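You operate a simulated robot arm through the tools that you are given. There is no shell and no other tool.

Carry out the task below with a simulated two-armed robot. There is one attempt and no reset: what you move stays moved.

TASK
Swap the mushroom with the card's fault for the one before the jig, then free the tray.
Fine: faulty one into the square purple box, new one stem up; lock on FREE, then clamp open; size slide to medium; tray stays in the nest.
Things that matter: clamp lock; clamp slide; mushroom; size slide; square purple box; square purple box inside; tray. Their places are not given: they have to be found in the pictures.

It is judged by the outcome, as a careful person would: the job done as asked, and still so three seconds after it is handed in. It fails if anything else is knocked over, pushed out of place, dropped, spilled or broken.

THE ROBOT
Two 7-joint arms with two-finger grippers on one trunk that stands fixed in place. Base frame: the origin is at the foot of the trunk, x ahead of it, y to its left, z up. Readings come in mm, rad, newtons and seconds.
The left shoulder is at [78, 151, 988], the right one opposite. With the tool pointing down near the work surface each hand reaches from about 320 to 800 mm from the base axis, measured 20 degrees to its own side. Payload 2.54 kg a hand.
Tool frame (each hand has its own): the origin (TCP) lies between the finger pads and is the grasp point; the fingertips stand 30 mm ahead of it; z points along the fingers, y is the line along which they close. Largest opening 116 mm; the body of the gripper starts 95 mm behind the TCP.
Orientation is that of the tool frame in the base frame, as a unit quaternion [x, y, z, w]. With the fingers straight down and closing along the base's y, the tool's x points along the base's -x, its y along +y and its z along -z.

THE INTERFACE
- The arms move only by the tool send_rows. It takes "left_motion", "right_motion" or both (then of equal length, played together; a hand with none holds still); each is a list of rows, each a list of 7 numbers: the gripper command, from -1 (shut) to 1 (fully open), values between in proportion, then the shift along the base's x, y, z in units of 20 mm (1.0 is 20 mm), then the turn, a rotation vector about the base's x, y, z in units of 4 degrees (1.0 is 4 degrees). In form: [[fingers, tx, ty, tz, rx, ry, rz], ...]. A call has 1 to 20 rows; each row shifts and turns the commanded pose from where the row before left it. A call with a number of a shift or a turn outside -1 to 1 is refused whole. Each row takes 0.2 s and may step no farther than 50 mm and 0.15 rad from the row before; otherwise, or with a gripper value out of range, the whole call is refused. A pose out of reach is approached as far as the arm can. The call stops where the force on the tool passes 40 N (or 10 N more than at its start, if that is more) or the arm is blocked; 0.2 s more then pass. The fingers move at their own pace (about 72 mm/s each) and stop on an object; they squeeze with about 43 N. The grip force told is the motor's: it shows also when the fingers shut on nothing. Time passes only in rows, and 0.2 s behind the last, so rows that do not move let the fingers close. It gives the time, the measured TCP pose, the force on the tool (base axes), the opening and the grip force at its end, in the units of the frame above (readings bear some noise), with the torque about the TCP (base axes, N m) and any sound that the robot's microphone picked up, and new pictures: "show" is both (left out), scene, wrist or none (wrist: the cameras of the hands that moved).
- Cameras (640 x 400 px; columns grow to the right, rows downward): "scene" is now at [149.8, 45.7, 1132]; the picture's right is [0.50, -0.87, 0.00], its down [-0.28, -0.16, -0.94] and it looks along [0.82, 0.47, -0.33] (base axes); focal length 338 px, centre (320, 200). "left" rides on the left gripper at [69, 15, -122] in its tool frame; the picture's right is [-0.22, 0.98, 0.00], its down [-0.83, -0.18, -0.53] and it looks along [-0.52, -0.11, 0.85] (tool axes); focal length 251 px, centre (320, 200). "right" rides on the right gripper at [69, -15, -122] in its tool frame; the picture's right is [0.21, 0.98, 0.00], its down [-0.83, 0.18, -0.53] and it looks along [-0.52, 0.12, 0.85] (tool axes); focal length 251 px, centre (320, 200).
- lift_body(by): slides the trunk up (or, below 0, down) by that many mm; the arms and the scene camera ride with it, the base frame stays. It gives what a move gives, with no picture.
- head_to(pan, tilt): turns the head with the scene camera to pan (to the left, within 1.396 rad either way) and tilt (down, from -0.506 to 1.204), counted from straight ahead of the robot. It gives what a move gives, and a new picture of the scene camera.
- pixel_to_xyz(camera, pixels): there is no depth. For up to 12 entries [column, row, z] of the newest picture of that camera ("zoom" is the newest enlarged one), the place [x, y] in the base frame at which the ray of that pixel passes the height z, good to about 2 mm. The clock stands still meanwhile.
- inspect(camera, box): a new picture of the part [left, top, right, bottom] of that camera's present view, enlarged. The clock stands still meanwhile.
- hand_in(): hands the job in; it is judged then, once.

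Open the grippers and draw the arms clear of the work before you hand the job in, unless the task says otherwise.

The tools are called after "Request:" as a command line: name --argument value ..., lists and objects as JSON in quotes. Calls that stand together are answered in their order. send_rows: Moves the arms, as the interface text tells. Its arguments: {"type":"object","properties":{"left_motion":{"type":"array","items":{"type":"array","items":{"type":"number"}}},"right_motion":{"type":"array","items":{"type":"array","items":{"type":"number"}}},"show":{"type":"string","enum":["both","scene","wrist","none"]}},"required":[]} The other tools are called the same way: lift_body (by) slides the trunk up or down; head_to (pan, tilt) turns the head that bears the scene camera; pixel_to_xyz (camera, pixels) gives the place at which the rays of pixels pass given heights; inspect (camera, box) takes an enlarged picture of a part of a camera's view; hand_in () hands the job in.

At the start:

```text
t: 0.0
left_eef_pos: [393.1, 537.7, 1027.4]
left_ee_rot: [0.0, 1.0, 0.0, 0.0]
left_wrist_force: [0.3, 0.5, -0.1]
left_wrist_torque: [0.04, 0.0, 0.02]
left_gripper_width: 116.3
left_grip_force: 0.1
right_eef_pos: [532.2, 61.3, 986.6]
right_ee_rot: [0.0, 1.0, -0.001, 0.001]
right_wrist_force: [-0.1, -0.2, -0.6]
right_wrist_torque: [0.05, 0.0, 0.01]
right_gripper_width: 116.1
right_grip_force: 0.1
trunk travel left (down, up): [-225.0, 64.0]
head pan, tilt: [0.52, 0.335]
```

scene: 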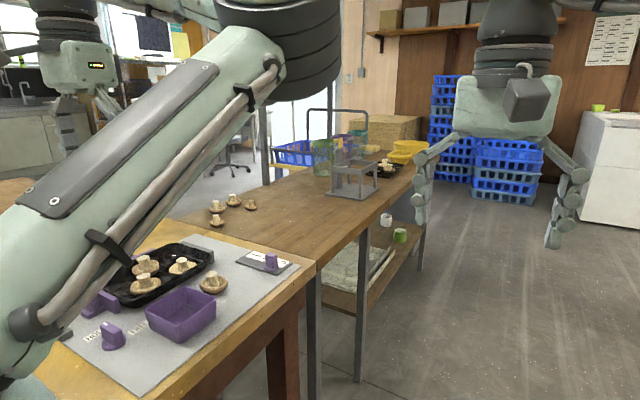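
right: 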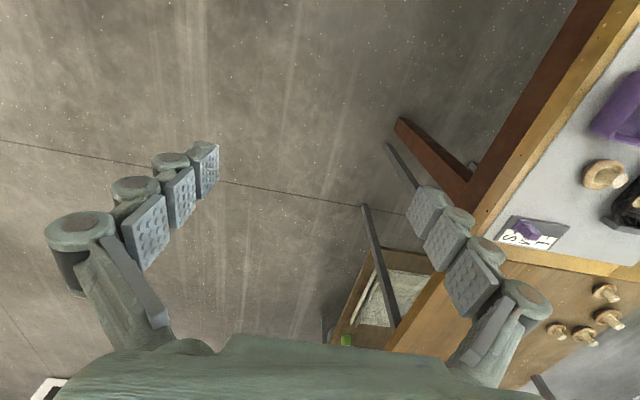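
left: 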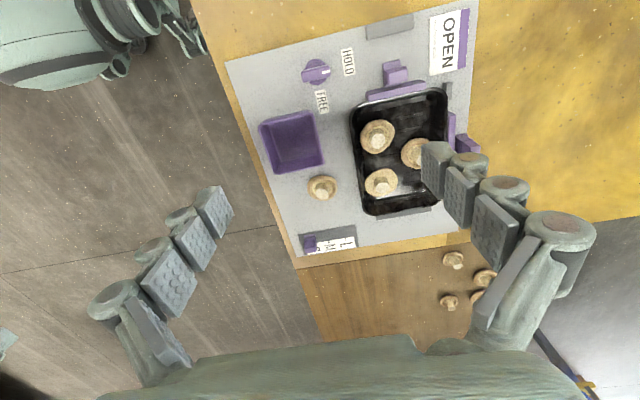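

The left wrist camera shows the jig: tray at about (400,150), purple box (292,140), lock knob (316,70), size slide (325,240). I'll enlarge parts of this view for detail.

Request:
inspect --camera "left" --box '[220, 0, 480, 165]'

Request:
inspect --camera "left" --box '[240, 120, 500, 285]'

Request:
inspect --camera "scene" --box '[60, 180, 320, 380]'

```text
2.42 times, centred on (350, 82) of left
```

zoom: 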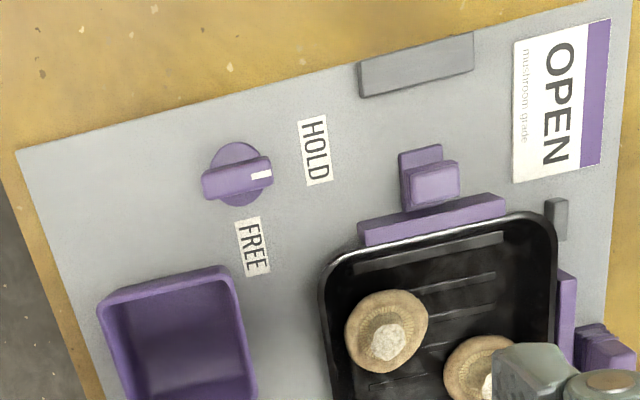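

```text
2.42 times, centred on (370, 202) of left
```

zoom: 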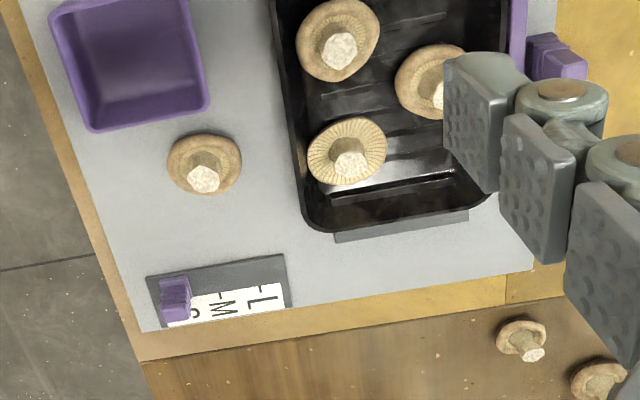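

```text
2.00 times, centred on (190, 280) of scene
```

zoom: 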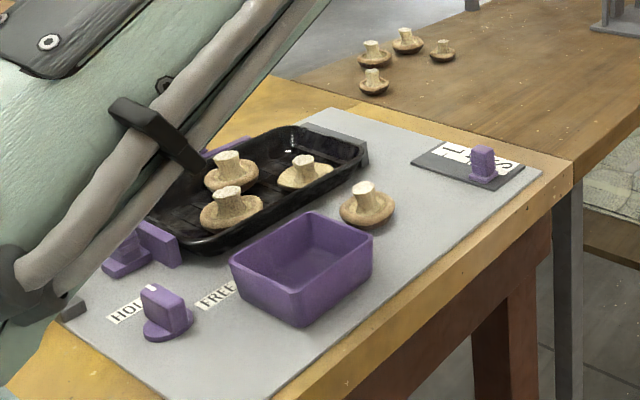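

The card reads "OPEN" (mushroom grade), so I need the mushroom with its gills open. To locate things I'll first compare rays from both cameras for the same points, to find the table height.

Request:
pixel_to_xyz --camera "left" --pixels '[[316, 70, 700], [316, 70, 800], [322, 190, 700], [322, 190, 800], [310, 243, 700], [310, 243, 800], [297, 255, 700], [297, 255, 750], [297, 255, 800]]'

Request:
pixel_to_xyz --camera "scene" --pixels '[[112, 338, 700], [112, 338, 800], [214, 286, 700], [214, 286, 800], [271, 264, 700], [271, 264, 800], [301, 266, 700], [301, 266, 750], [301, 266, 800]]'

```text
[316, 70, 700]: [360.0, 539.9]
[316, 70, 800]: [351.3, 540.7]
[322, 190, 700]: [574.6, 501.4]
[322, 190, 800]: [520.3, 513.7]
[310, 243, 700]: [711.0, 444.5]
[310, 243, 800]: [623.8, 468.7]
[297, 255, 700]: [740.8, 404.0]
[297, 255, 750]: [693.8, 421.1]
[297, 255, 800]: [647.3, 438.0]
```

```text
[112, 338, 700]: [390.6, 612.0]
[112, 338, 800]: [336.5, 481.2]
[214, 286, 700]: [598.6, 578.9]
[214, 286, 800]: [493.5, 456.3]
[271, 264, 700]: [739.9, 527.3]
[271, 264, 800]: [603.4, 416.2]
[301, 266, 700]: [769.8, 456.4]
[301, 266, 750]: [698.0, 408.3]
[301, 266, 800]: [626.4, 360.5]
```

Table height comes out near 742 mm. I'll move the left hand toward the left (+y) so the tray is between the fingers in its view, and get a better view of mushrooms and clamp.

Request:
send_rows --left_motion '[[1, 0, 1, 0, 0, 0, 0], [1, 0, 1, 0, 0, 0, 0], [1, 0, 1, 0, 0, 0, 0], [1, 0, 1, 0, 0, 0, 0], [1, -0.5, 1, 0, 0, 0, 0], [1, -0.5, 0, 0, 0, 0, 0]]' --show "both"

Request:
inspect --camera "left" --box '[200, 20, 460, 185]'

Request:
inspect --camera "left" --box '[260, 80, 420, 190]'

```text
t: 1.4
left_eef_pos: [373.1, 638.0, 1025.3]
left_ee_rot: [0.0, 1.0, -0.001, 0.0]
left_wrist_force: [-0.8, 0.7, 1.3]
left_wrist_torque: [0.01, -0.02, 0.02]
left_gripper_width: 116.1
left_grip_force: 0.0
right_eef_pos: [532.0, 61.5, 985.6]
right_ee_rot: [-0.001, 1.0, -0.001, 0.0]
right_wrist_force: [0.6, 0.2, -0.6]
right_wrist_torque: [-0.01, -0.02, 0.0]
right_gripper_width: 116.3
right_grip_force: 0.0
trunk travel left (down, up): [-225.0, 64.0]
head pan, tilt: [0.52, 0.335]
```

scene: 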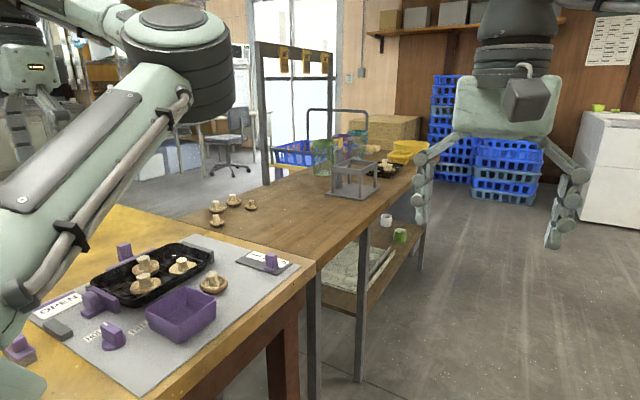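
left: 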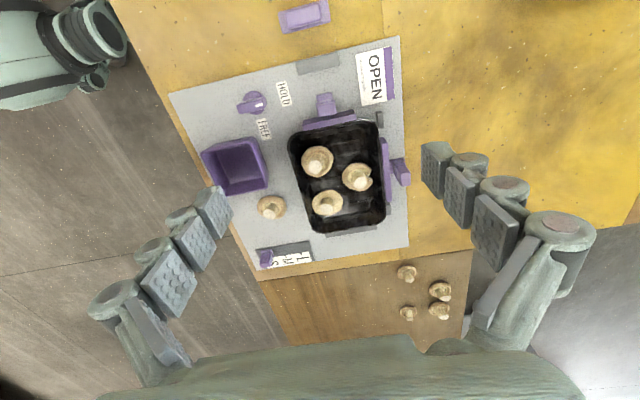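

```text
2.42 times, centred on (330, 102) of left
```

zoom: 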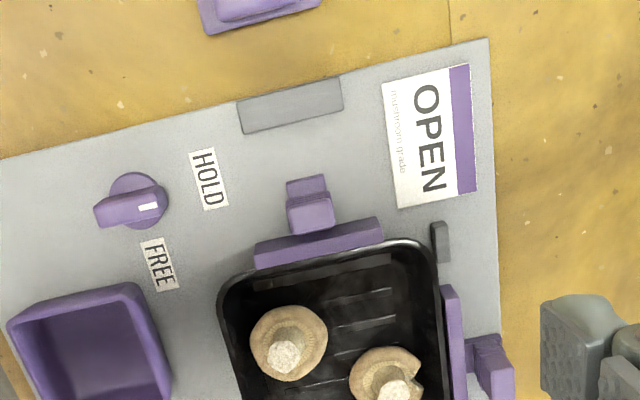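

```text
3.64 times, centred on (340, 135) of left
```

zoom: 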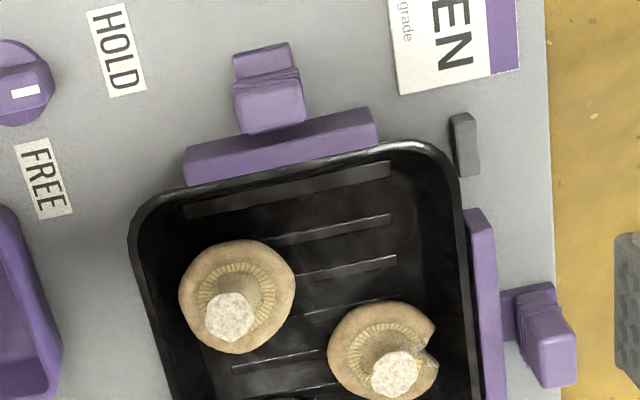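

Inspecting lower part of the tray, the second clamp-like piece, and the off-sheet purple thing at (305,15).

Request:
inspect --camera "left" --box '[280, 130, 420, 240]'

Request:
inspect --camera "left" --box '[240, 0, 400, 110]'

Request:
inspect --camera "left" --box '[230, 180, 330, 280]'

Request:
inspect --camera "scene" --box '[0, 230, 200, 380]'

Request:
inspect --camera "scene" --box '[70, 220, 240, 330]'

```text
3.64 times, centred on (350, 185) of left
```

zoom: 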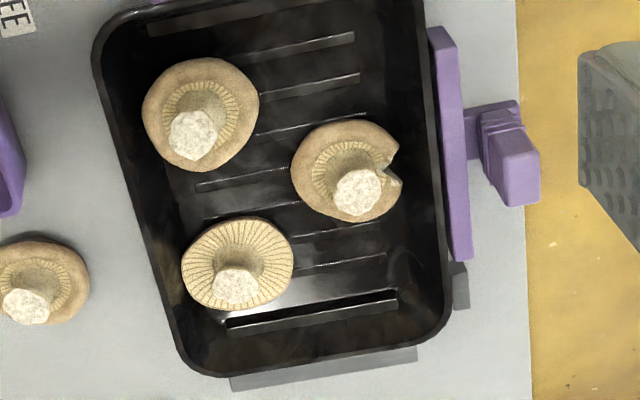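

```text
3.64 times, centred on (320, 55) of left
```

zoom: 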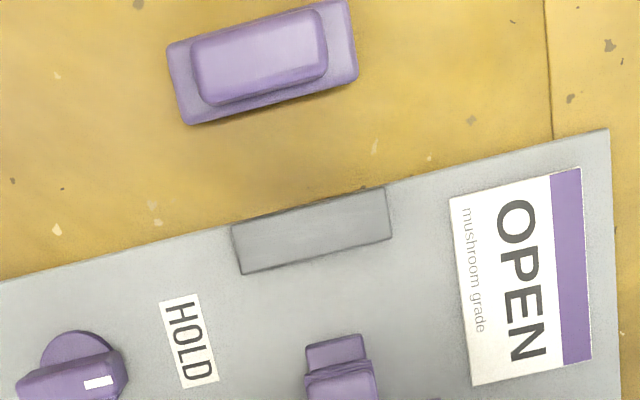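

```text
4.00 times, centred on (280, 230) of left
```

zoom: 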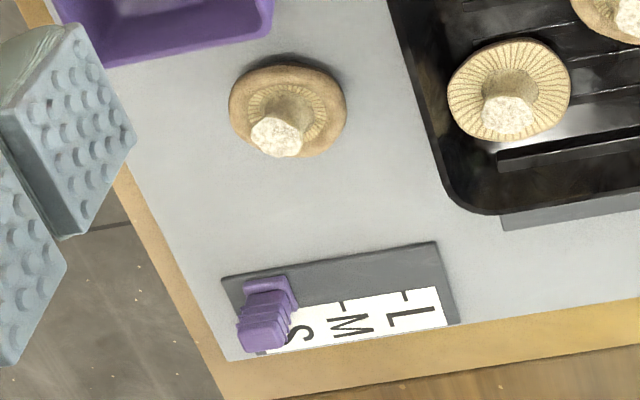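

```text
2.67 times, centred on (100, 305) of scene
```

zoom: 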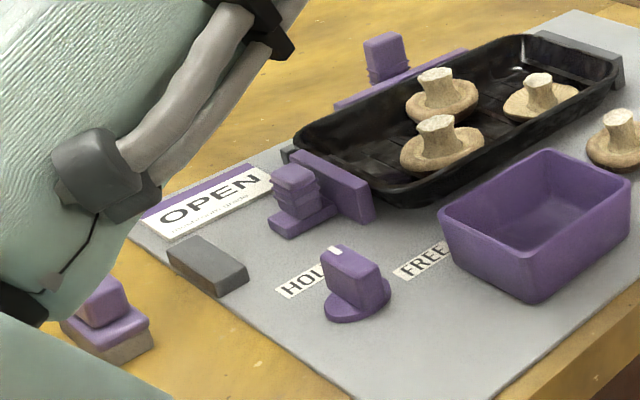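

```text
3.64 times, centred on (155, 275) of scene
```

zoom: 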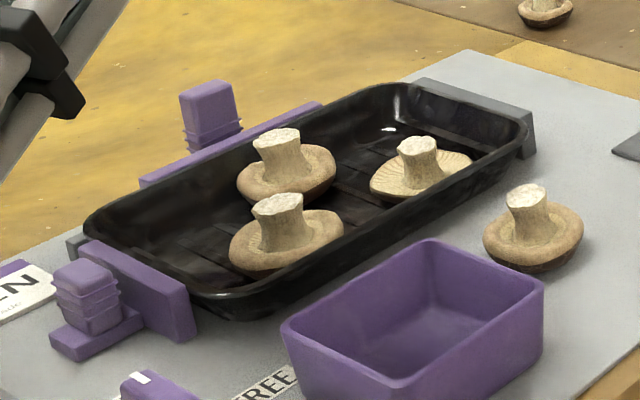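

The mushroom at left-picture (327,203) has gills open out to the rim, so it is the faulty "OPEN" one; (357,177) is only chipped. There are two clamp-like purple slides; I'll lower the hand for a closer view and turn the head onto the jig.

Request:
send_rows --left_motion '[[1, 0, 0, -1, 0, 0, 0], [1, 0, 0, -1, 0, 0, 0], [1, 0, 0, -1, 0, 0, 0], [1, 0, 0, -1, 0, 0, 0], [1, 0, 0, -1, 0, 0, 0]]' --show "wrist"

Request:
head_to --pan 0.9 --tilt 0.55

Request:
inspect --camera "left" --box '[260, 40, 460, 165]'

Request:
inspect --camera "left" --box '[340, 120, 460, 240]'

```text
t: 2.6
left_eef_pos: [373.9, 638.2, 923.6]
left_ee_rot: [0.0, 1.0, -0.001, 0.0]
left_wrist_force: [0.2, 0.0, -0.4]
left_wrist_torque: [-0.02, 0.04, 0.01]
left_gripper_width: 116.0
left_grip_force: 0.1
right_eef_pos: [533.0, 60.7, 986.6]
right_ee_rot: [0.0, 1.0, 0.0, -0.001]
right_wrist_force: [-0.4, -0.1, 0.5]
right_wrist_torque: [-0.03, -0.02, 0.0]
right_gripper_width: 115.9
right_grip_force: 0.1
trunk travel left (down, up): [-225.0, 64.0]
head pan, tilt: [0.52, 0.335]
```

left: 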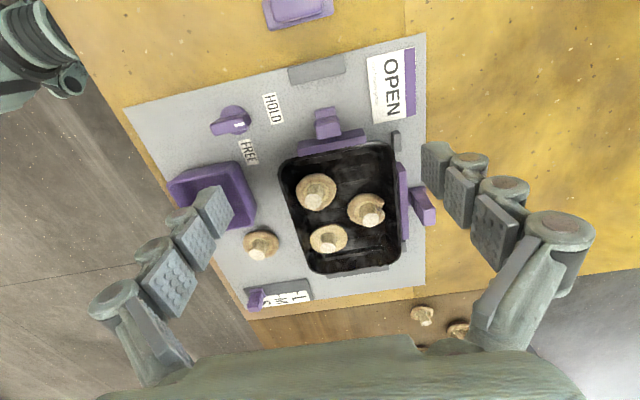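

```text
t: 3.5
left_eef_pos: [373.9, 637.8, 925.3]
left_ee_rot: [0.0, 1.0, 0.0, 0.0]
left_wrist_force: [0.1, -0.1, -0.4]
left_wrist_torque: [0.01, 0.0, -0.03]
left_gripper_width: 116.2
left_grip_force: 0.0
right_eef_pos: [532.5, 61.4, 985.8]
right_ee_rot: [0.001, 1.0, 0.0, -0.001]
right_wrist_force: [0.3, 0.5, -1.0]
right_wrist_torque: [-0.03, 0.03, 0.05]
right_gripper_width: 116.1
right_grip_force: 0.2
trunk travel left (down, up): [-225.0, 64.0]
head pan, tilt: [0.901, 0.55]
```

scene: 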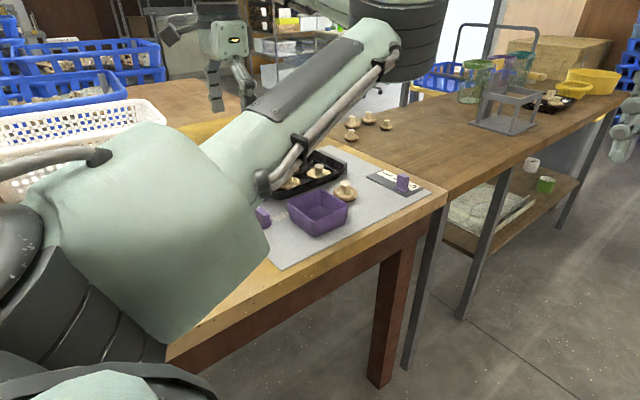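

```text
3.20 times, centred on (360, 102) of left
```

zoom: 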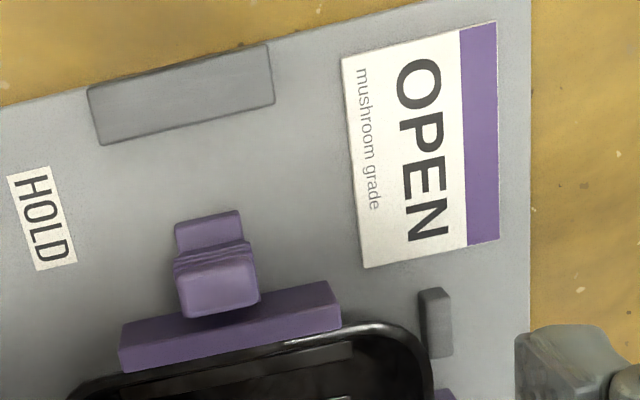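

```text
3.33 times, centred on (400, 180) of left
```

zoom: 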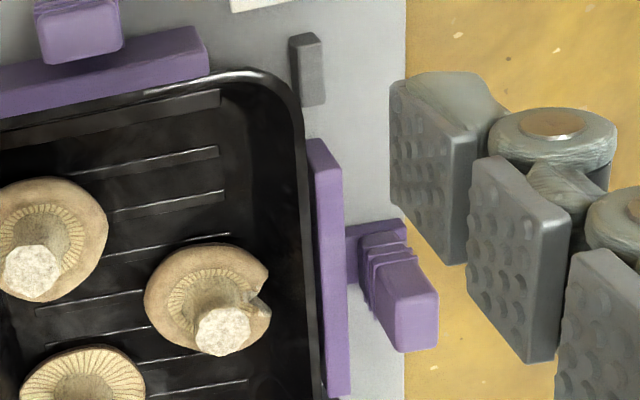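

Two slides press on the tray: one on its -x end (328,125) and one on its +y side (420,200). Before deciding, I'll swing the right hand (well clear, at z≈986) to view the jig from its right side.

Request:
send_rows --right_motion '[[1, 0, 0.5, 0, 0, 0, 1], [1, 0, 0.5, 0, 0, 0, 1], [1, 0, 0.5, 0, 0, 0, 1], [1, 0, 0.5, 0, 0, 0, 1], [1, 0, 0.5, 0, 0, 0, 1], [1, 0, 0.5, 0, 0, 0, 1], [1, 0, 0.5, 0, 0, 0, 1], [1, 0, 0.5, 0, 0, 0, 1], [1, 0, 0.5, 0, 0, 0, 1], [1, 0, 0.5, 0, 0, 0, 1], [1, 0, 0.5, 0, 0, 0, 1], [1, 0, 0.5, 0, 0, 0, 1], [1, 0, 0.5, 0, 0, 0, 1], [1, 0, 0.5, 0, 0, 0, 1], [1, 0, 0.5, 0, 0, 0, 1], [1, 0, 0.5, 0, 0, 0, 1], [1, 0, 0.5, 0, 0, 0, 1], [1, 0, 0.5, 0, 0, 0, 1], [1, 0, 0.5, 0, 0, 0, 1], [1, 0, 0.5, 0, 0, 0, 1]]' --show "both"

```text
t: 7.4
left_eef_pos: [372.7, 638.9, 925.9]
left_ee_rot: [-0.001, 1.0, 0.0, 0.0]
left_wrist_force: [-0.3, -0.6, 1.0]
left_wrist_torque: [-0.03, -0.03, 0.02]
left_gripper_width: 116.2
left_grip_force: 0.1
right_eef_pos: [462.2, 236.7, 964.2]
right_ee_rot: [-0.587, 0.81, 0.001, 0.002]
right_wrist_force: [0.4, 0.8, 0.2]
right_wrist_torque: [0.02, -0.01, -0.01]
right_gripper_width: 116.0
right_grip_force: 0.1
right hand out of reach, approached as far as the arm can: row 15, 16, 17, 18, 19
trunk travel left (down, up): [-225.0, 64.0]
head pan, tilt: [0.901, 0.55]
stopped in row 19 (right hand): the force on the tool passed its limit at 62 N (the readings are from after the stop); the commanded pose is now the measured one
```

scene: 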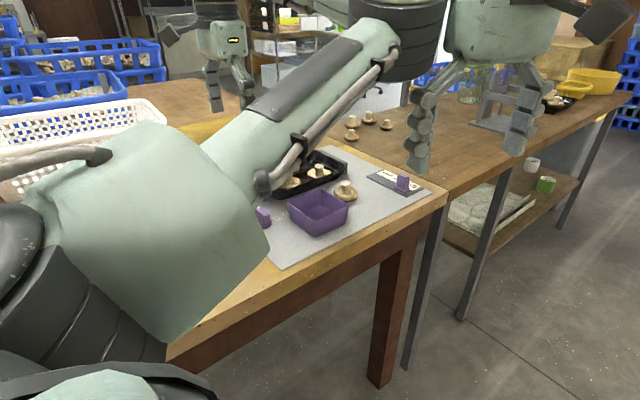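
right: 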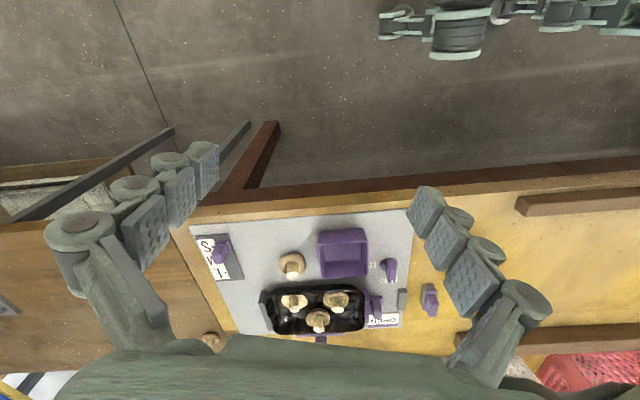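

The right view shows the jig from its right side; the stop came at the arm's reach limit. I'll enlarge it for the clamp structure and the odd purple thing at (430,298).

Request:
inspect --camera "right" --box '[180, 220, 460, 350]'

Request:
inspect --camera "right" --box '[350, 240, 460, 345]'

Request:
inspect --camera "right" --box '[250, 270, 350, 350]'

Request:
inspect --camera "scene" --box '[240, 130, 440, 270]'

```text
2.29 times, centred on (320, 285) of right
```

zoom: 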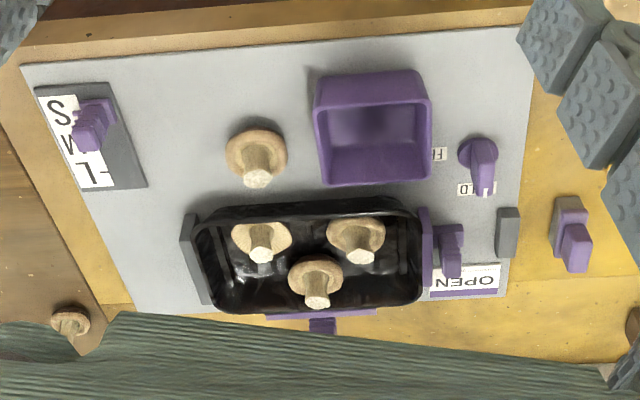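

```text
3.81 times, centred on (405, 292) of right
```

zoom: 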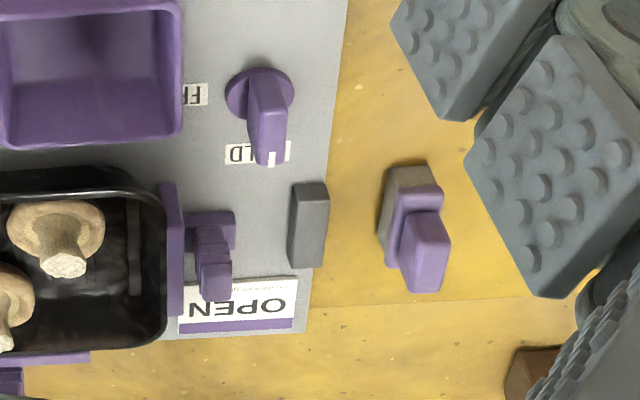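

```text
5.00 times, centred on (300, 310) of right
```

zoom: 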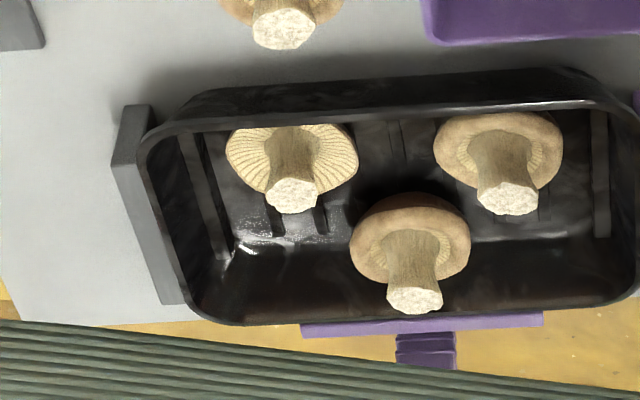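

```text
2.86 times, centred on (340, 200) of scene
```

zoom: 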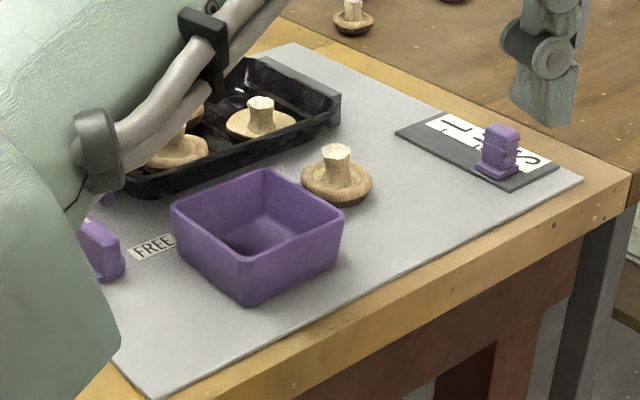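

Now I'll take coordinates of the main features from the current left view (table ≈742, clamp tops guessed ≈770).

Request:
pixel_to_xyz --camera "left" --pixels '[[125, 108, 742], [425, 34, 742], [425, 285, 742], [248, 310, 742], [282, 168, 770], [388, 144, 770], [402, 255, 770], [310, 272, 770], [316, 68, 755], [397, 140, 755], [300, 147, 765], [364, 133, 765]]'

Request:
pixel_to_xyz --camera "left" --pixels '[[401, 165, 770], [406, 238, 770], [327, 123, 785], [428, 207, 785], [230, 120, 760], [270, 108, 742], [248, 152, 742], [317, 192, 775], [328, 240, 770], [371, 214, 775], [258, 250, 765], [257, 298, 760]]'

Request:
inspect --camera "left" --box '[190, 70, 450, 320]'

```text
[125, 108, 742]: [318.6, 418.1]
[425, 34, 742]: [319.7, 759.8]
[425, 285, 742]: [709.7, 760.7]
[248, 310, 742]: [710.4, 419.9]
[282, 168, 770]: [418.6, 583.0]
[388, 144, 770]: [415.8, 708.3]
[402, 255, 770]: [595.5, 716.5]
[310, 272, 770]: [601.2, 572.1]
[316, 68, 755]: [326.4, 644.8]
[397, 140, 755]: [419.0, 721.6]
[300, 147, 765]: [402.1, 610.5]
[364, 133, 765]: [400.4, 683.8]
```

```text
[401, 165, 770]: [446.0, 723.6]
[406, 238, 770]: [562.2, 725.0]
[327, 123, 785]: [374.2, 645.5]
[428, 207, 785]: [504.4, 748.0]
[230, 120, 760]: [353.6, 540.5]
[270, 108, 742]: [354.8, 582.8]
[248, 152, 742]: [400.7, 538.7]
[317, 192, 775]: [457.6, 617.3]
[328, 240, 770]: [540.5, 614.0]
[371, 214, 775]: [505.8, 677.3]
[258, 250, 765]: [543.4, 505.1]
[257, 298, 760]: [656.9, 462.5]
```

```text
1.60 times, centred on (320, 195) of left
```

zoom: 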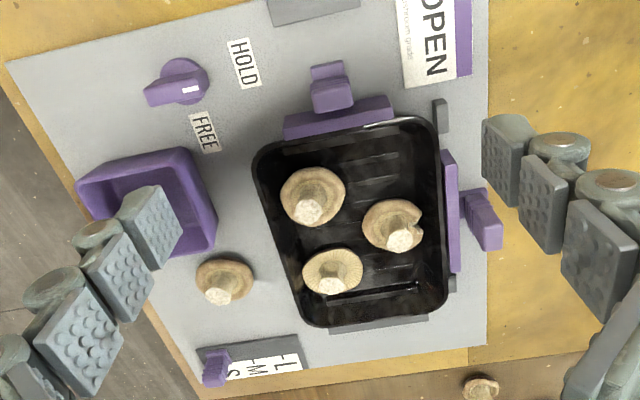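

Sheet is axis-aligned x 319–710, y 419–760; knob (354,540) points +y to HOLD, FREE lies in +x. Now I'll triangulate the faulty mushroom's stem top and the replacement using left and right cameras.

Request:
inspect --camera "left" --box '[290, 210, 370, 260]'

Request:
inspect --camera "left" --box '[220, 220, 300, 320]'

Request:
inspect --camera "right" --box '[260, 240, 340, 320]'

Request:
inspect --camera "right" --box '[190, 220, 270, 300]'

```text
8.00 times, centred on (330, 235) of left
```

zoom: 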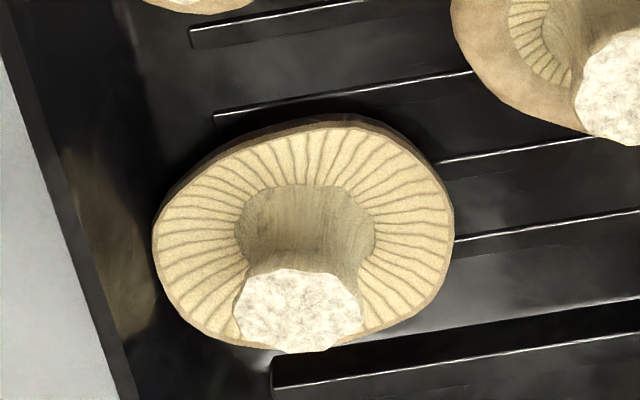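

```text
4.00 times, centred on (260, 270) of left
```

zoom: 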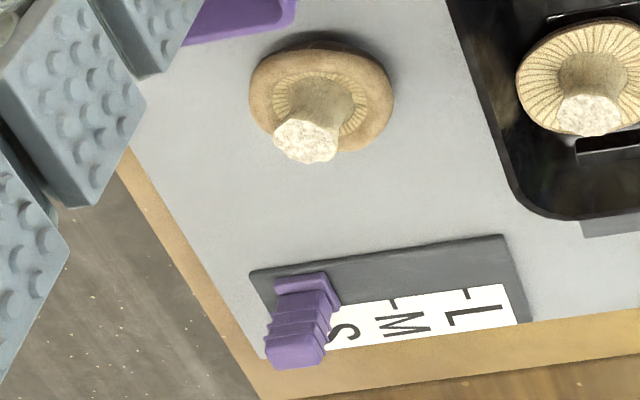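

```text
5.00 times, centred on (300, 280) of right
```

zoom: 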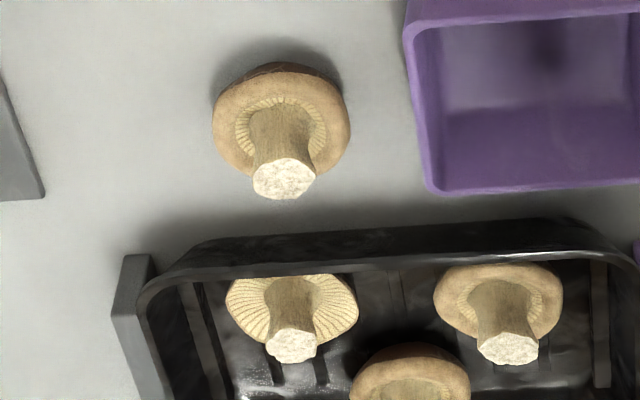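

```text
5.00 times, centred on (230, 260) of right
```

zoom: 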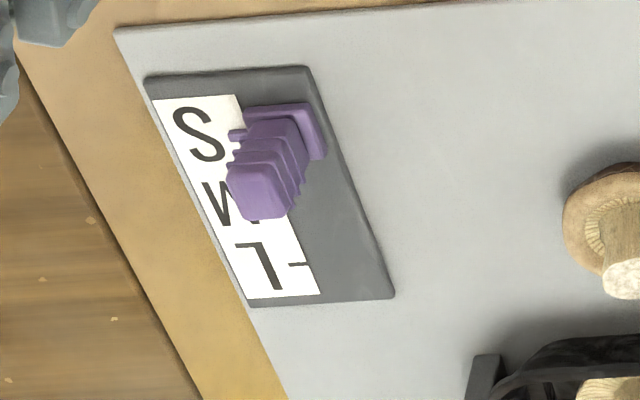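

Triangulating stem tops: faulty left px (327.2,249)/right px (294.4,309); replacement left (256.5,255)/right (292.8,275.8); slide knob top left (253.7,307.5)/right (218,259).

Request:
pixel_to_xyz --camera "left" --pixels '[[327.2, 249, 770], [327.2, 249, 800], [256.5, 255, 770], [256.5, 255, 800], [253.7, 307.5, 750], [253.7, 307.5, 790], [327.9, 239.4, 750], [327.9, 239.4, 780], [260, 245, 750], [260, 245, 780]]'

Request:
pixel_to_xyz --camera "right" --pixels '[[294.4, 309, 770], [294.4, 309, 800], [292.8, 275.8, 770], [292.8, 275.8, 800], [218, 259, 750], [218, 259, 790], [294, 298, 750], [294, 298, 780]]'

```text
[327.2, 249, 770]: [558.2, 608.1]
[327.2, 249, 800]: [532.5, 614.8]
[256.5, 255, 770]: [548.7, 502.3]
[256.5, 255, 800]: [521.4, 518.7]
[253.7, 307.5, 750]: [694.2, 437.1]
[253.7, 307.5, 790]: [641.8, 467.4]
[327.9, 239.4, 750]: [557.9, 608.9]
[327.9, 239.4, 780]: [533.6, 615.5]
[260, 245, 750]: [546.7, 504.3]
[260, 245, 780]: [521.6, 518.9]
```

```text
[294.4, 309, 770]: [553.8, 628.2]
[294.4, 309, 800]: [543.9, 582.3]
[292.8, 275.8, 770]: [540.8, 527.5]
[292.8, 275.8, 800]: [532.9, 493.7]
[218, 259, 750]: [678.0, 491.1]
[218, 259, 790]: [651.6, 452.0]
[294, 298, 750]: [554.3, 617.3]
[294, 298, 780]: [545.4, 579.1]
```

Stem tops come out at: faulty (549,611,781), replacement (536,510,785); size-slide knob top (655,460,781). I'll withdraw the right hand, then yaw the left hand +90° so it closes along x (safer in the tray).

Request:
send_rows --right_motion '[[1, 0, -0.5, 0, 0, 0, -1], [1, 0, -0.5, 0, 0, 0, -1], [1, 0, -0.5, 0, 0, 0, -1], [1, 0, -0.5, 0, 0, 0, -1], [1, 0, -0.5, 0, 0, 0, -1], [1, 0, -0.5, 0, 0, 0, -1], [1, 0, -0.5, 0, 0, 0, -1], [1, 0, -0.5, 0, 0, 0, -1], [1, 0, -0.5, 0, 0, 0, -1], [1, 0, -0.5, 0, 0, 0, -1], [1, 0, -0.5, 0, 0, 0, -1], [1, 0, -0.5, 0, 0, 0, -1], [1, 0, -0.5, 0, 0, 0, -1], [1, 0, -0.5, 0, 0, 0, -1], [1, 0, -0.5, 0, 0, 0, -1], [1, 0, -0.5, 0, 0, 0, -1], [1, 0, -0.5, 0, 0, 0, -1], [1, 0, -0.5, 0, 0, 0, -1]]' --left_motion '[[1, 0, 0, 0, 0, 0, 1], [1, 0, 0, 0, 0, 0, 1], [1, 0, 0, 0, 0, 0, 1], [1, 0, 0, 0, 0, 0, 1], [1, 0, 0, 0, 0, 0, 1], [1, 0, 0, 0, 0, 0, 1], [1, 0, 0, 0, 0, 0, 1], [1, 0, 0, 0, 0, 0, 1], [1, 0.5, 0, 0, 0, 0, 1], [1, 0.5, 0, 0, 0, 0, 1], [1, 0.5, 0, 0, 0, 0, 1], [1, 0.5, 0, 0, 0, 0, 1], [1, 0.5, 0, 0, 0, 0, 1], [1, 0.5, 0, 0, 0, 0, 1], [1, 0.5, 0, 0, 0, 0, 1], [1, 0.5, 0, 0, 0, 0, 1], [1, 0.5, 0, 0, 0, 0, 1], [1, 0.5, 0, 0, 0, 0, 1]]' --show "both"

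```text
t: 11.2
left_eef_pos: [473.1, 638.5, 923.6]
left_ee_rot: [-0.589, 0.808, 0.0, 0.0]
left_wrist_force: [1.0, -0.4, 0.0]
left_wrist_torque: [0.01, 0.01, -0.04]
left_gripper_width: 116.0
left_grip_force: 0.1
right_eef_pos: [460.9, 56.2, 963.7]
right_ee_rot: [0.0, 1.0, 0.0, 0.003]
right_wrist_force: [0.4, -0.5, 0.0]
right_wrist_torque: [-0.03, -0.03, -0.02]
right_gripper_width: 116.0
right_grip_force: 0.0
trunk travel left (down, up): [-225.0, 64.0]
head pan, tilt: [0.901, 0.55]
```

scene: 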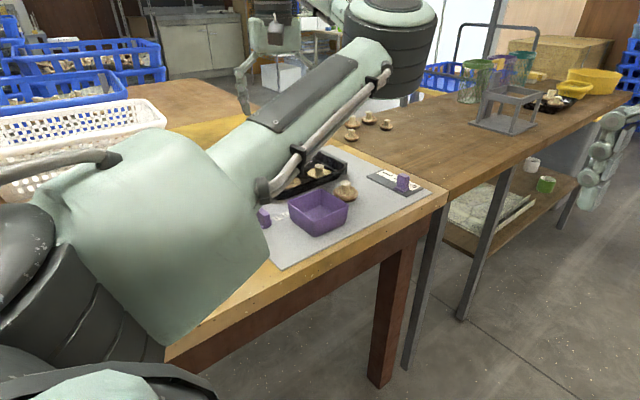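
right: 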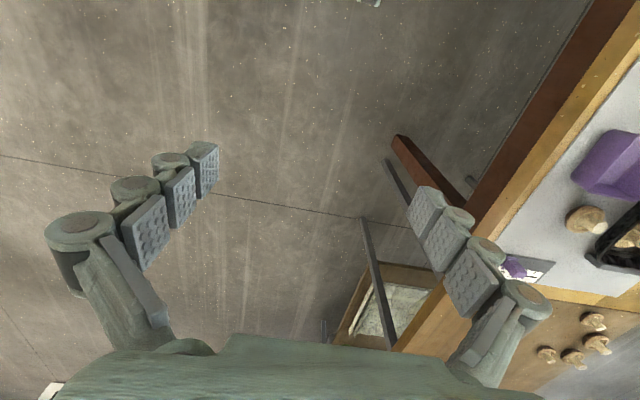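
left: 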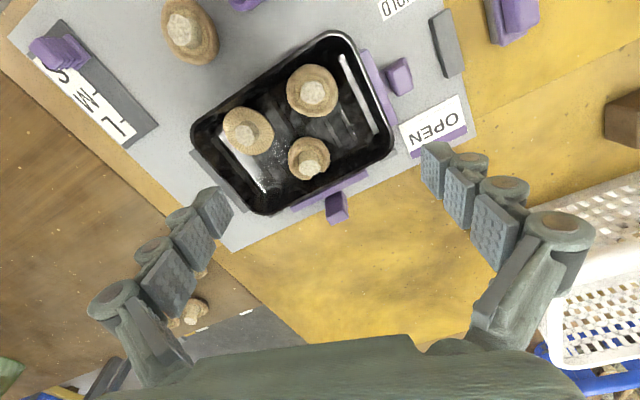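

Left hand is yawed 72°. I'll finish to 90°, move above the faulty mushroom at about (551,611), narrow the fingers to ~44 mm and descend to z≈860 for a check.

Request:
send_rows --left_motion '[[0.2, 0.8, -0.28, -0.6, 0, 0, 0.9], [-0.24, 0.8, -0.28, -0.6, 0, 0, 0.9], [-0.24, 0.8, -0.28, -0.6, 0, 0, 0.9], [-0.24, 0.8, -0.28, -0.6, 0, 0, 0.9], [-0.24, 0.7, -0.28, -0.6, 0, 0, 0.9], [-0.24, 0, 0, 0, 0, 0, 0]]' --show "both"

Request:
inspect --camera "left" --box '[120, 0, 440, 200]'

```text
t: 12.6
left_eef_pos: [477.3, 632.4, 917.8]
left_ee_rot: [-0.599, 0.801, 0.001, 0.0]
left_wrist_force: [-0.1, 0.7, 0.0]
left_wrist_torque: [0.0, 0.0, 0.0]
left_gripper_width: 44.3
left_grip_force: 0.1
left hand out of reach, approached as far as the arm can: row 1, 2, 3, 4, 5
right_eef_pos: [462.5, 56.1, 964.6]
right_ee_rot: [0.0, 1.0, -0.001, 0.003]
right_wrist_force: [-0.2, 0.6, -0.7]
right_wrist_torque: [0.03, 0.03, -0.02]
right_gripper_width: 116.0
right_grip_force: 0.0
trunk travel left (down, up): [-225.0, 64.0]
head pan, tilt: [0.901, 0.55]
```

scene: 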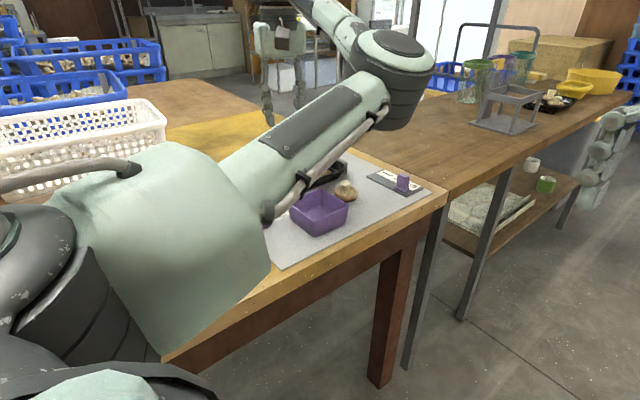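
left: 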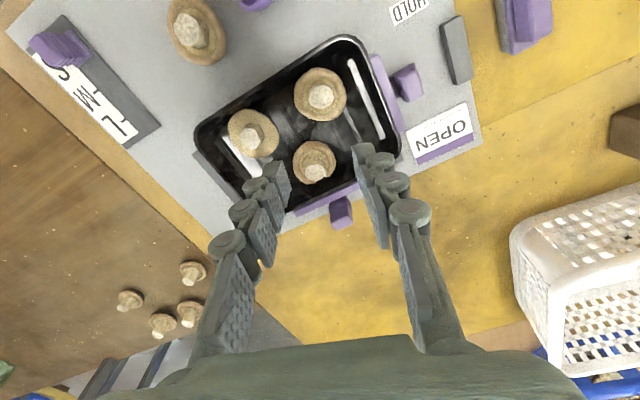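

```text
2.00 times, centred on (280, 100) of left
```

zoom: 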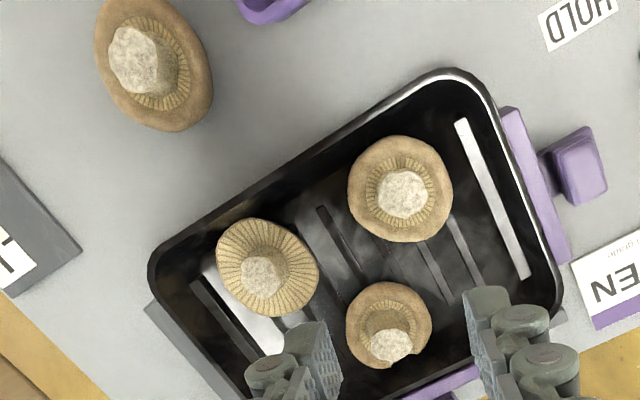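

The yaw ran out of reach near 74°. I'll back the commanded yaw off and see where the hand settles.

Request:
send_rows --left_motion '[[-0.24, 0, 0, 0, 0, 0, -1], [-0.24, 0, 0, 0, 0, 0, -1], [-0.24, 0, 0, 0, 0, 0, -1], [-0.24, 0, 0, 0, 0, 0, -1], [-0.24, 0, 0, 0, 0, 0, 0]]' --show "wrist"

```text
t: 13.8
left_eef_pos: [477.9, 633.7, 918.5]
left_ee_rot: [-0.48, 0.877, 0.002, 0.0]
left_wrist_force: [-0.2, 0.3, 0.2]
left_wrist_torque: [0.01, -0.02, 0.02]
left_gripper_width: 44.0
left_grip_force: 0.1
right_eef_pos: [461.9, 57.0, 963.9]
right_ee_rot: [0.001, 1.0, -0.001, 0.002]
right_wrist_force: [0.8, 0.1, 0.5]
right_wrist_torque: [0.01, 0.0, 0.0]
right_gripper_width: 116.1
right_grip_force: 0.1
trunk travel left (down, up): [-225.0, 64.0]
head pan, tilt: [0.901, 0.55]
```

left: 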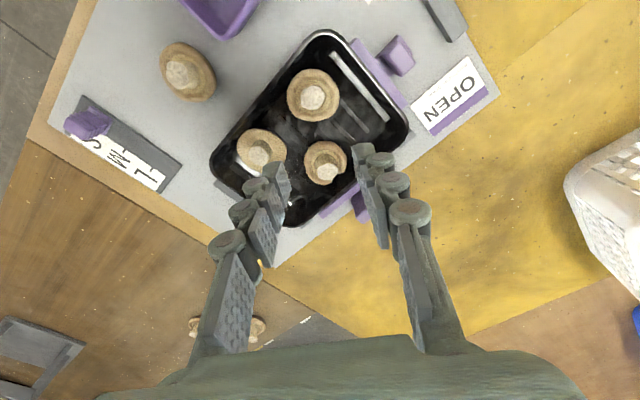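

The commanded pose clips to the measured one; yaw is now 57°. I'll move over the faulty mushroom (551,611) at this yaw, at z≈870.

Request:
send_rows --left_motion '[[-0.24, 0.8, -0.25, -0.5, 0, 0, 0], [-0.24, 0.8, -0.25, -0.5, 0, 0, 0], [-0.24, 0.8, -0.25, -0.5, 0, 0, 0], [-0.24, 0.8, -0.25, -0.5, 0, 0, 0], [-0.24, 0.45, -0.15, -0.4, 0, 0, 0], [-0.24, 0, 0, 0, 0, 0, 0]]' --show "wrist"

Request:
inspect --camera "left" --box '[160, 0, 480, 200]'

```text
t: 15.2
left_eef_pos: [550.9, 608.3, 869.9]
left_ee_rot: [-0.481, 0.877, 0.001, -0.001]
left_wrist_force: [0.7, -0.1, 0.4]
left_wrist_torque: [0.02, -0.02, -0.04]
left_gripper_width: 44.0
left_grip_force: 0.1
right_eef_pos: [462.0, 56.3, 963.6]
right_ee_rot: [0.001, 1.0, -0.001, 0.004]
right_wrist_force: [0.4, -0.1, 0.6]
right_wrist_torque: [0.02, 0.0, 0.02]
right_gripper_width: 116.1
right_grip_force: 0.1
trunk travel left (down, up): [-225.0, 64.0]
head pan, tilt: [0.901, 0.55]
```

left: 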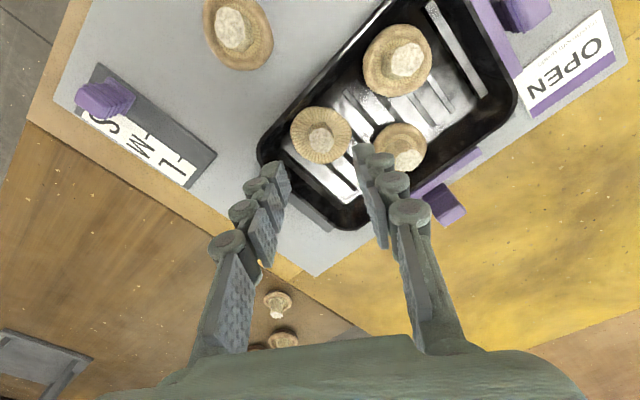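

```text
2.00 times, centred on (320, 100) of left
```

zoom: 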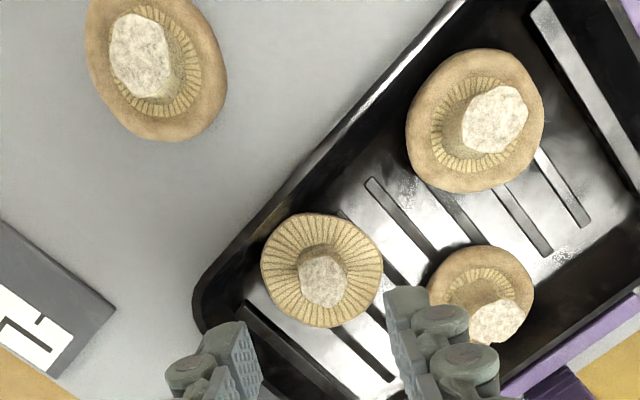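

Checking the faulty stem's place from this pose: stem top at px (321,141), stem base near (317,127); also the other stems and the tray walls.

Request:
pixel_to_xyz --camera "left" --pixels '[[321, 141, 781], [316.5, 127, 757], [404, 158, 781], [407, 60, 785], [230, 27, 785], [259, 160, 772], [282, 187, 772], [335, 78, 772], [320, 131, 760], [103, 95, 781], [293, 150, 760], [352, 140, 760]]'

```text
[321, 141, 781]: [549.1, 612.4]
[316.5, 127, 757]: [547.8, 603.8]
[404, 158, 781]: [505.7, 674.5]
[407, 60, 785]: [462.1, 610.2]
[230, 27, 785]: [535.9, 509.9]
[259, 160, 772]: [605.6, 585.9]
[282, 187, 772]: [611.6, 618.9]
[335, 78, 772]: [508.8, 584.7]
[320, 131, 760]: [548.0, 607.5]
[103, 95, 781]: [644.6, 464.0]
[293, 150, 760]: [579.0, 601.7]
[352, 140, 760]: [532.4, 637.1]
```

Stem centre is ≈(549,610). Descending to TCP z≈794 (tips ≈764, above the gills), then look.

Request:
send_rows --left_motion '[[-0.24, -0.1, 0.1, -0.9, 0, 0, 0], [-0.24, 0, 0, -0.9, 0, 0, 0], [-0.24, 0, 0, -0.9, 0, 0, 0], [-0.24, 0, 0, -0.7, 0, 0, 0], [-0.24, 0, 0, -0.4, 0, 0, 0], [-0.24, 0, 0, 0, 0, 0, 0]]' --show "wrist"

Request:
inspect --camera "left" --box '[200, 80, 440, 230]'

```text
t: 16.6
left_eef_pos: [547.8, 612.4, 793.9]
left_ee_rot: [-0.481, 0.877, 0.0, 0.001]
left_wrist_force: [0.6, -0.2, 0.7]
left_wrist_torque: [-0.01, -0.01, -0.02]
left_gripper_width: 43.8
left_grip_force: 0.0
right_eef_pos: [461.2, 56.8, 964.9]
right_ee_rot: [0.0, 1.0, -0.001, 0.002]
right_wrist_force: [0.1, -0.6, -0.1]
right_wrist_torque: [0.0, 0.03, 0.01]
right_gripper_width: 116.0
right_grip_force: 0.1
trunk travel left (down, up): [-225.0, 64.0]
head pan, tilt: [0.901, 0.55]
```

left: 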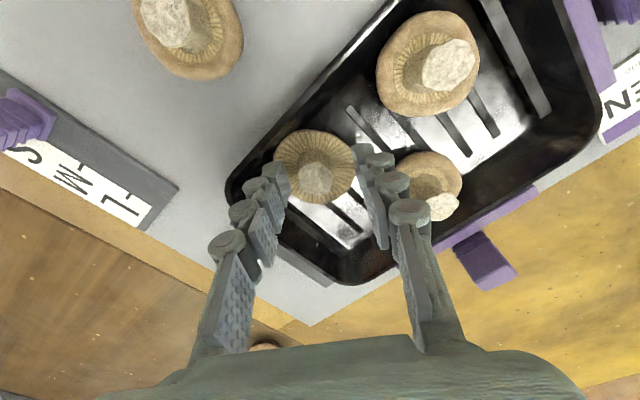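

```text
2.67 times, centred on (320, 155) of left
```

zoom: 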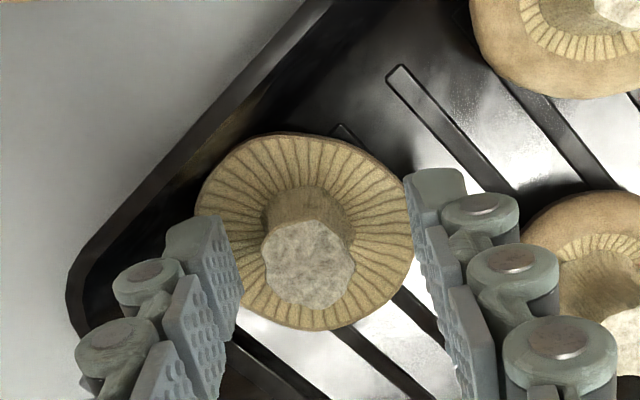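

The stem sits ~3 mm off centre toward the left finger; I'll shift by (+1.4,-3.3) mm, lower 2 mm and close.

Request:
send_rows --left_motion '[[-0.24, 0.07, -0.16, -0.1, 0, 0, 0], [-0.5, 0, 0, 0, 0, 0, 0], [-0.8, 0, 0, 0, 0, 0, 0], [-0.8, 0, 0, 0, 0, 0, 0], [-0.8, 0, 0, 0, 0, 0, 0]]' --show "wrist"

```text
t: 17.8
left_eef_pos: [550.0, 610.3, 793.7]
left_ee_rot: [-0.481, 0.877, 0.001, 0.001]
left_wrist_force: [0.2, -0.5, 1.1]
left_wrist_torque: [-0.05, -0.02, 0.02]
left_gripper_width: 19.5
left_grip_force: 11.4
right_eef_pos: [462.1, 55.9, 964.8]
right_ee_rot: [0.001, 1.0, -0.002, 0.003]
right_wrist_force: [0.5, 0.2, -0.3]
right_wrist_torque: [0.01, 0.02, -0.01]
right_gripper_width: 116.1
right_grip_force: 0.1
trunk travel left (down, up): [-225.0, 64.0]
head pan, tilt: [0.901, 0.55]
```

left: 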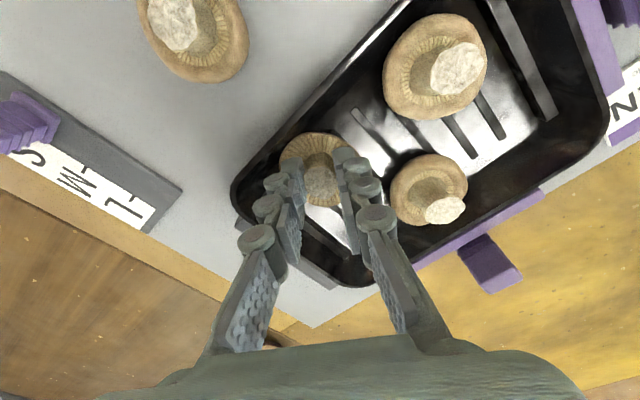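

Stem is held (width 19.5 mm, 11 N). Lifting straight up 80 mm and looking.

Request:
send_rows --left_motion '[[-0.85, 0, 0, 0.4, 0, 0, 0], [-0.85, 0, 0, 0.8, 0, 0, 0], [-0.85, 0, 0, 1, 0, 0, 0], [-0.85, 0, 0, 1, 0, 0, 0], [-0.85, 0, 0, 0.8, 0, 0, 0], [-0.85, 0, 0, 0, 0, 0, 0]]' --show "both"

```text
t: 19.2
left_eef_pos: [549.0, 610.1, 872.4]
left_ee_rot: [-0.48, 0.877, 0.001, 0.001]
left_wrist_force: [0.0, -0.2, -0.2]
left_wrist_torque: [0.0, -0.01, -0.01]
left_gripper_width: 19.6
left_grip_force: 12.3
right_eef_pos: [462.3, 56.8, 963.3]
right_ee_rot: [0.001, 1.0, -0.001, 0.003]
right_wrist_force: [0.3, 0.2, 0.5]
right_wrist_torque: [-0.01, 0.05, -0.05]
right_gripper_width: 116.1
right_grip_force: 0.1
trunk travel left (down, up): [-225.0, 64.0]
head pan, tilt: [0.901, 0.55]
```

scene: 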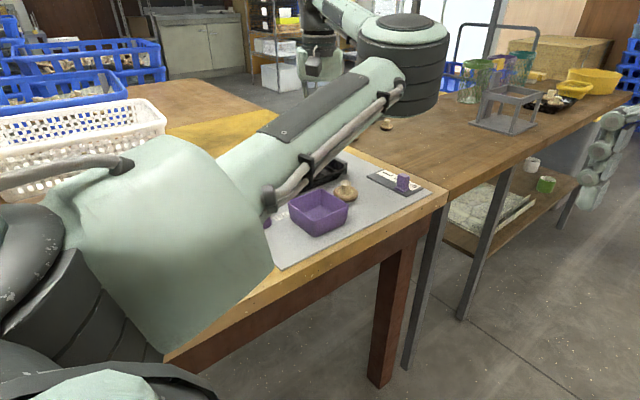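
left: 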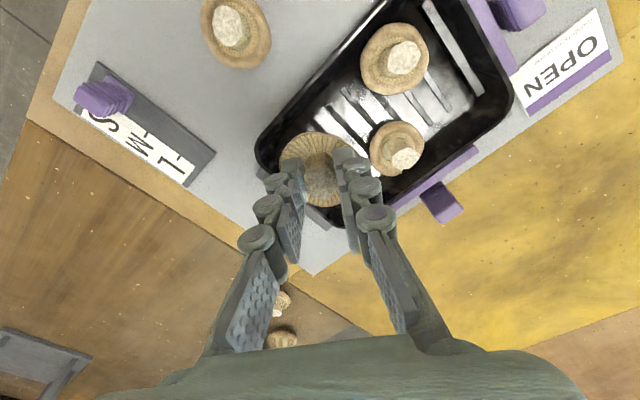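

Mushroom lifted cleanly. Moving at this height toward the purple box (around (450,490)).

Request:
send_rows --left_motion '[[-0.85, -0.9, -1, 0, 0, 0, 0], [-0.85, -0.9, -1, 0, 0, 0, 0], [-0.85, -0.9, -1, 0, 0, 0, 0], [-0.85, -0.9, -1, 0, 0, 0, 0], [-0.85, -0.9, -1, 0.3, 0, 0, 0], [-0.85, 0, 0, 0, 0, 0, 0]]' --show "both"

```text
t: 20.6
left_eef_pos: [458.9, 510.5, 877.4]
left_ee_rot: [-0.48, 0.877, 0.001, 0.001]
left_wrist_force: [0.3, -0.8, -0.3]
left_wrist_torque: [0.0, 0.03, 0.01]
left_gripper_width: 19.3
left_grip_force: 12.1
right_eef_pos: [462.6, 56.9, 965.0]
right_ee_rot: [0.002, 1.0, -0.001, 0.003]
right_wrist_force: [0.4, 0.0, 0.8]
right_wrist_torque: [0.01, 0.01, 0.01]
right_gripper_width: 115.8
right_grip_force: 0.1
trunk travel left (down, up): [-225.0, 64.0]
head pan, tilt: [0.901, 0.55]
```

scene: 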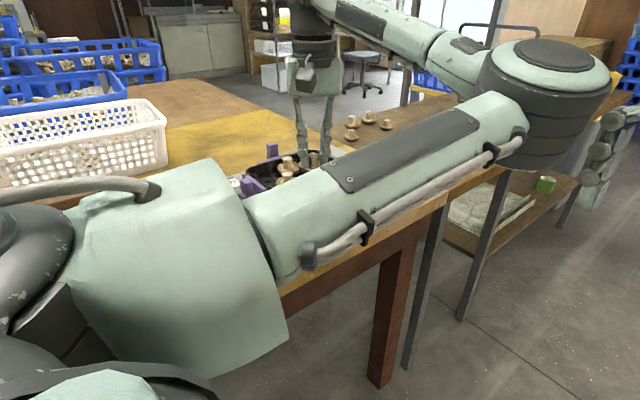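
left: 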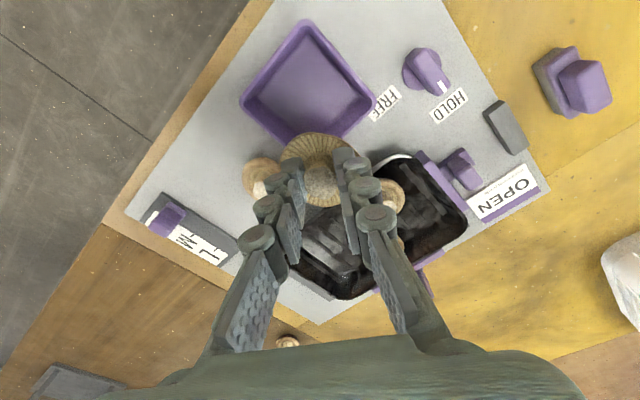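

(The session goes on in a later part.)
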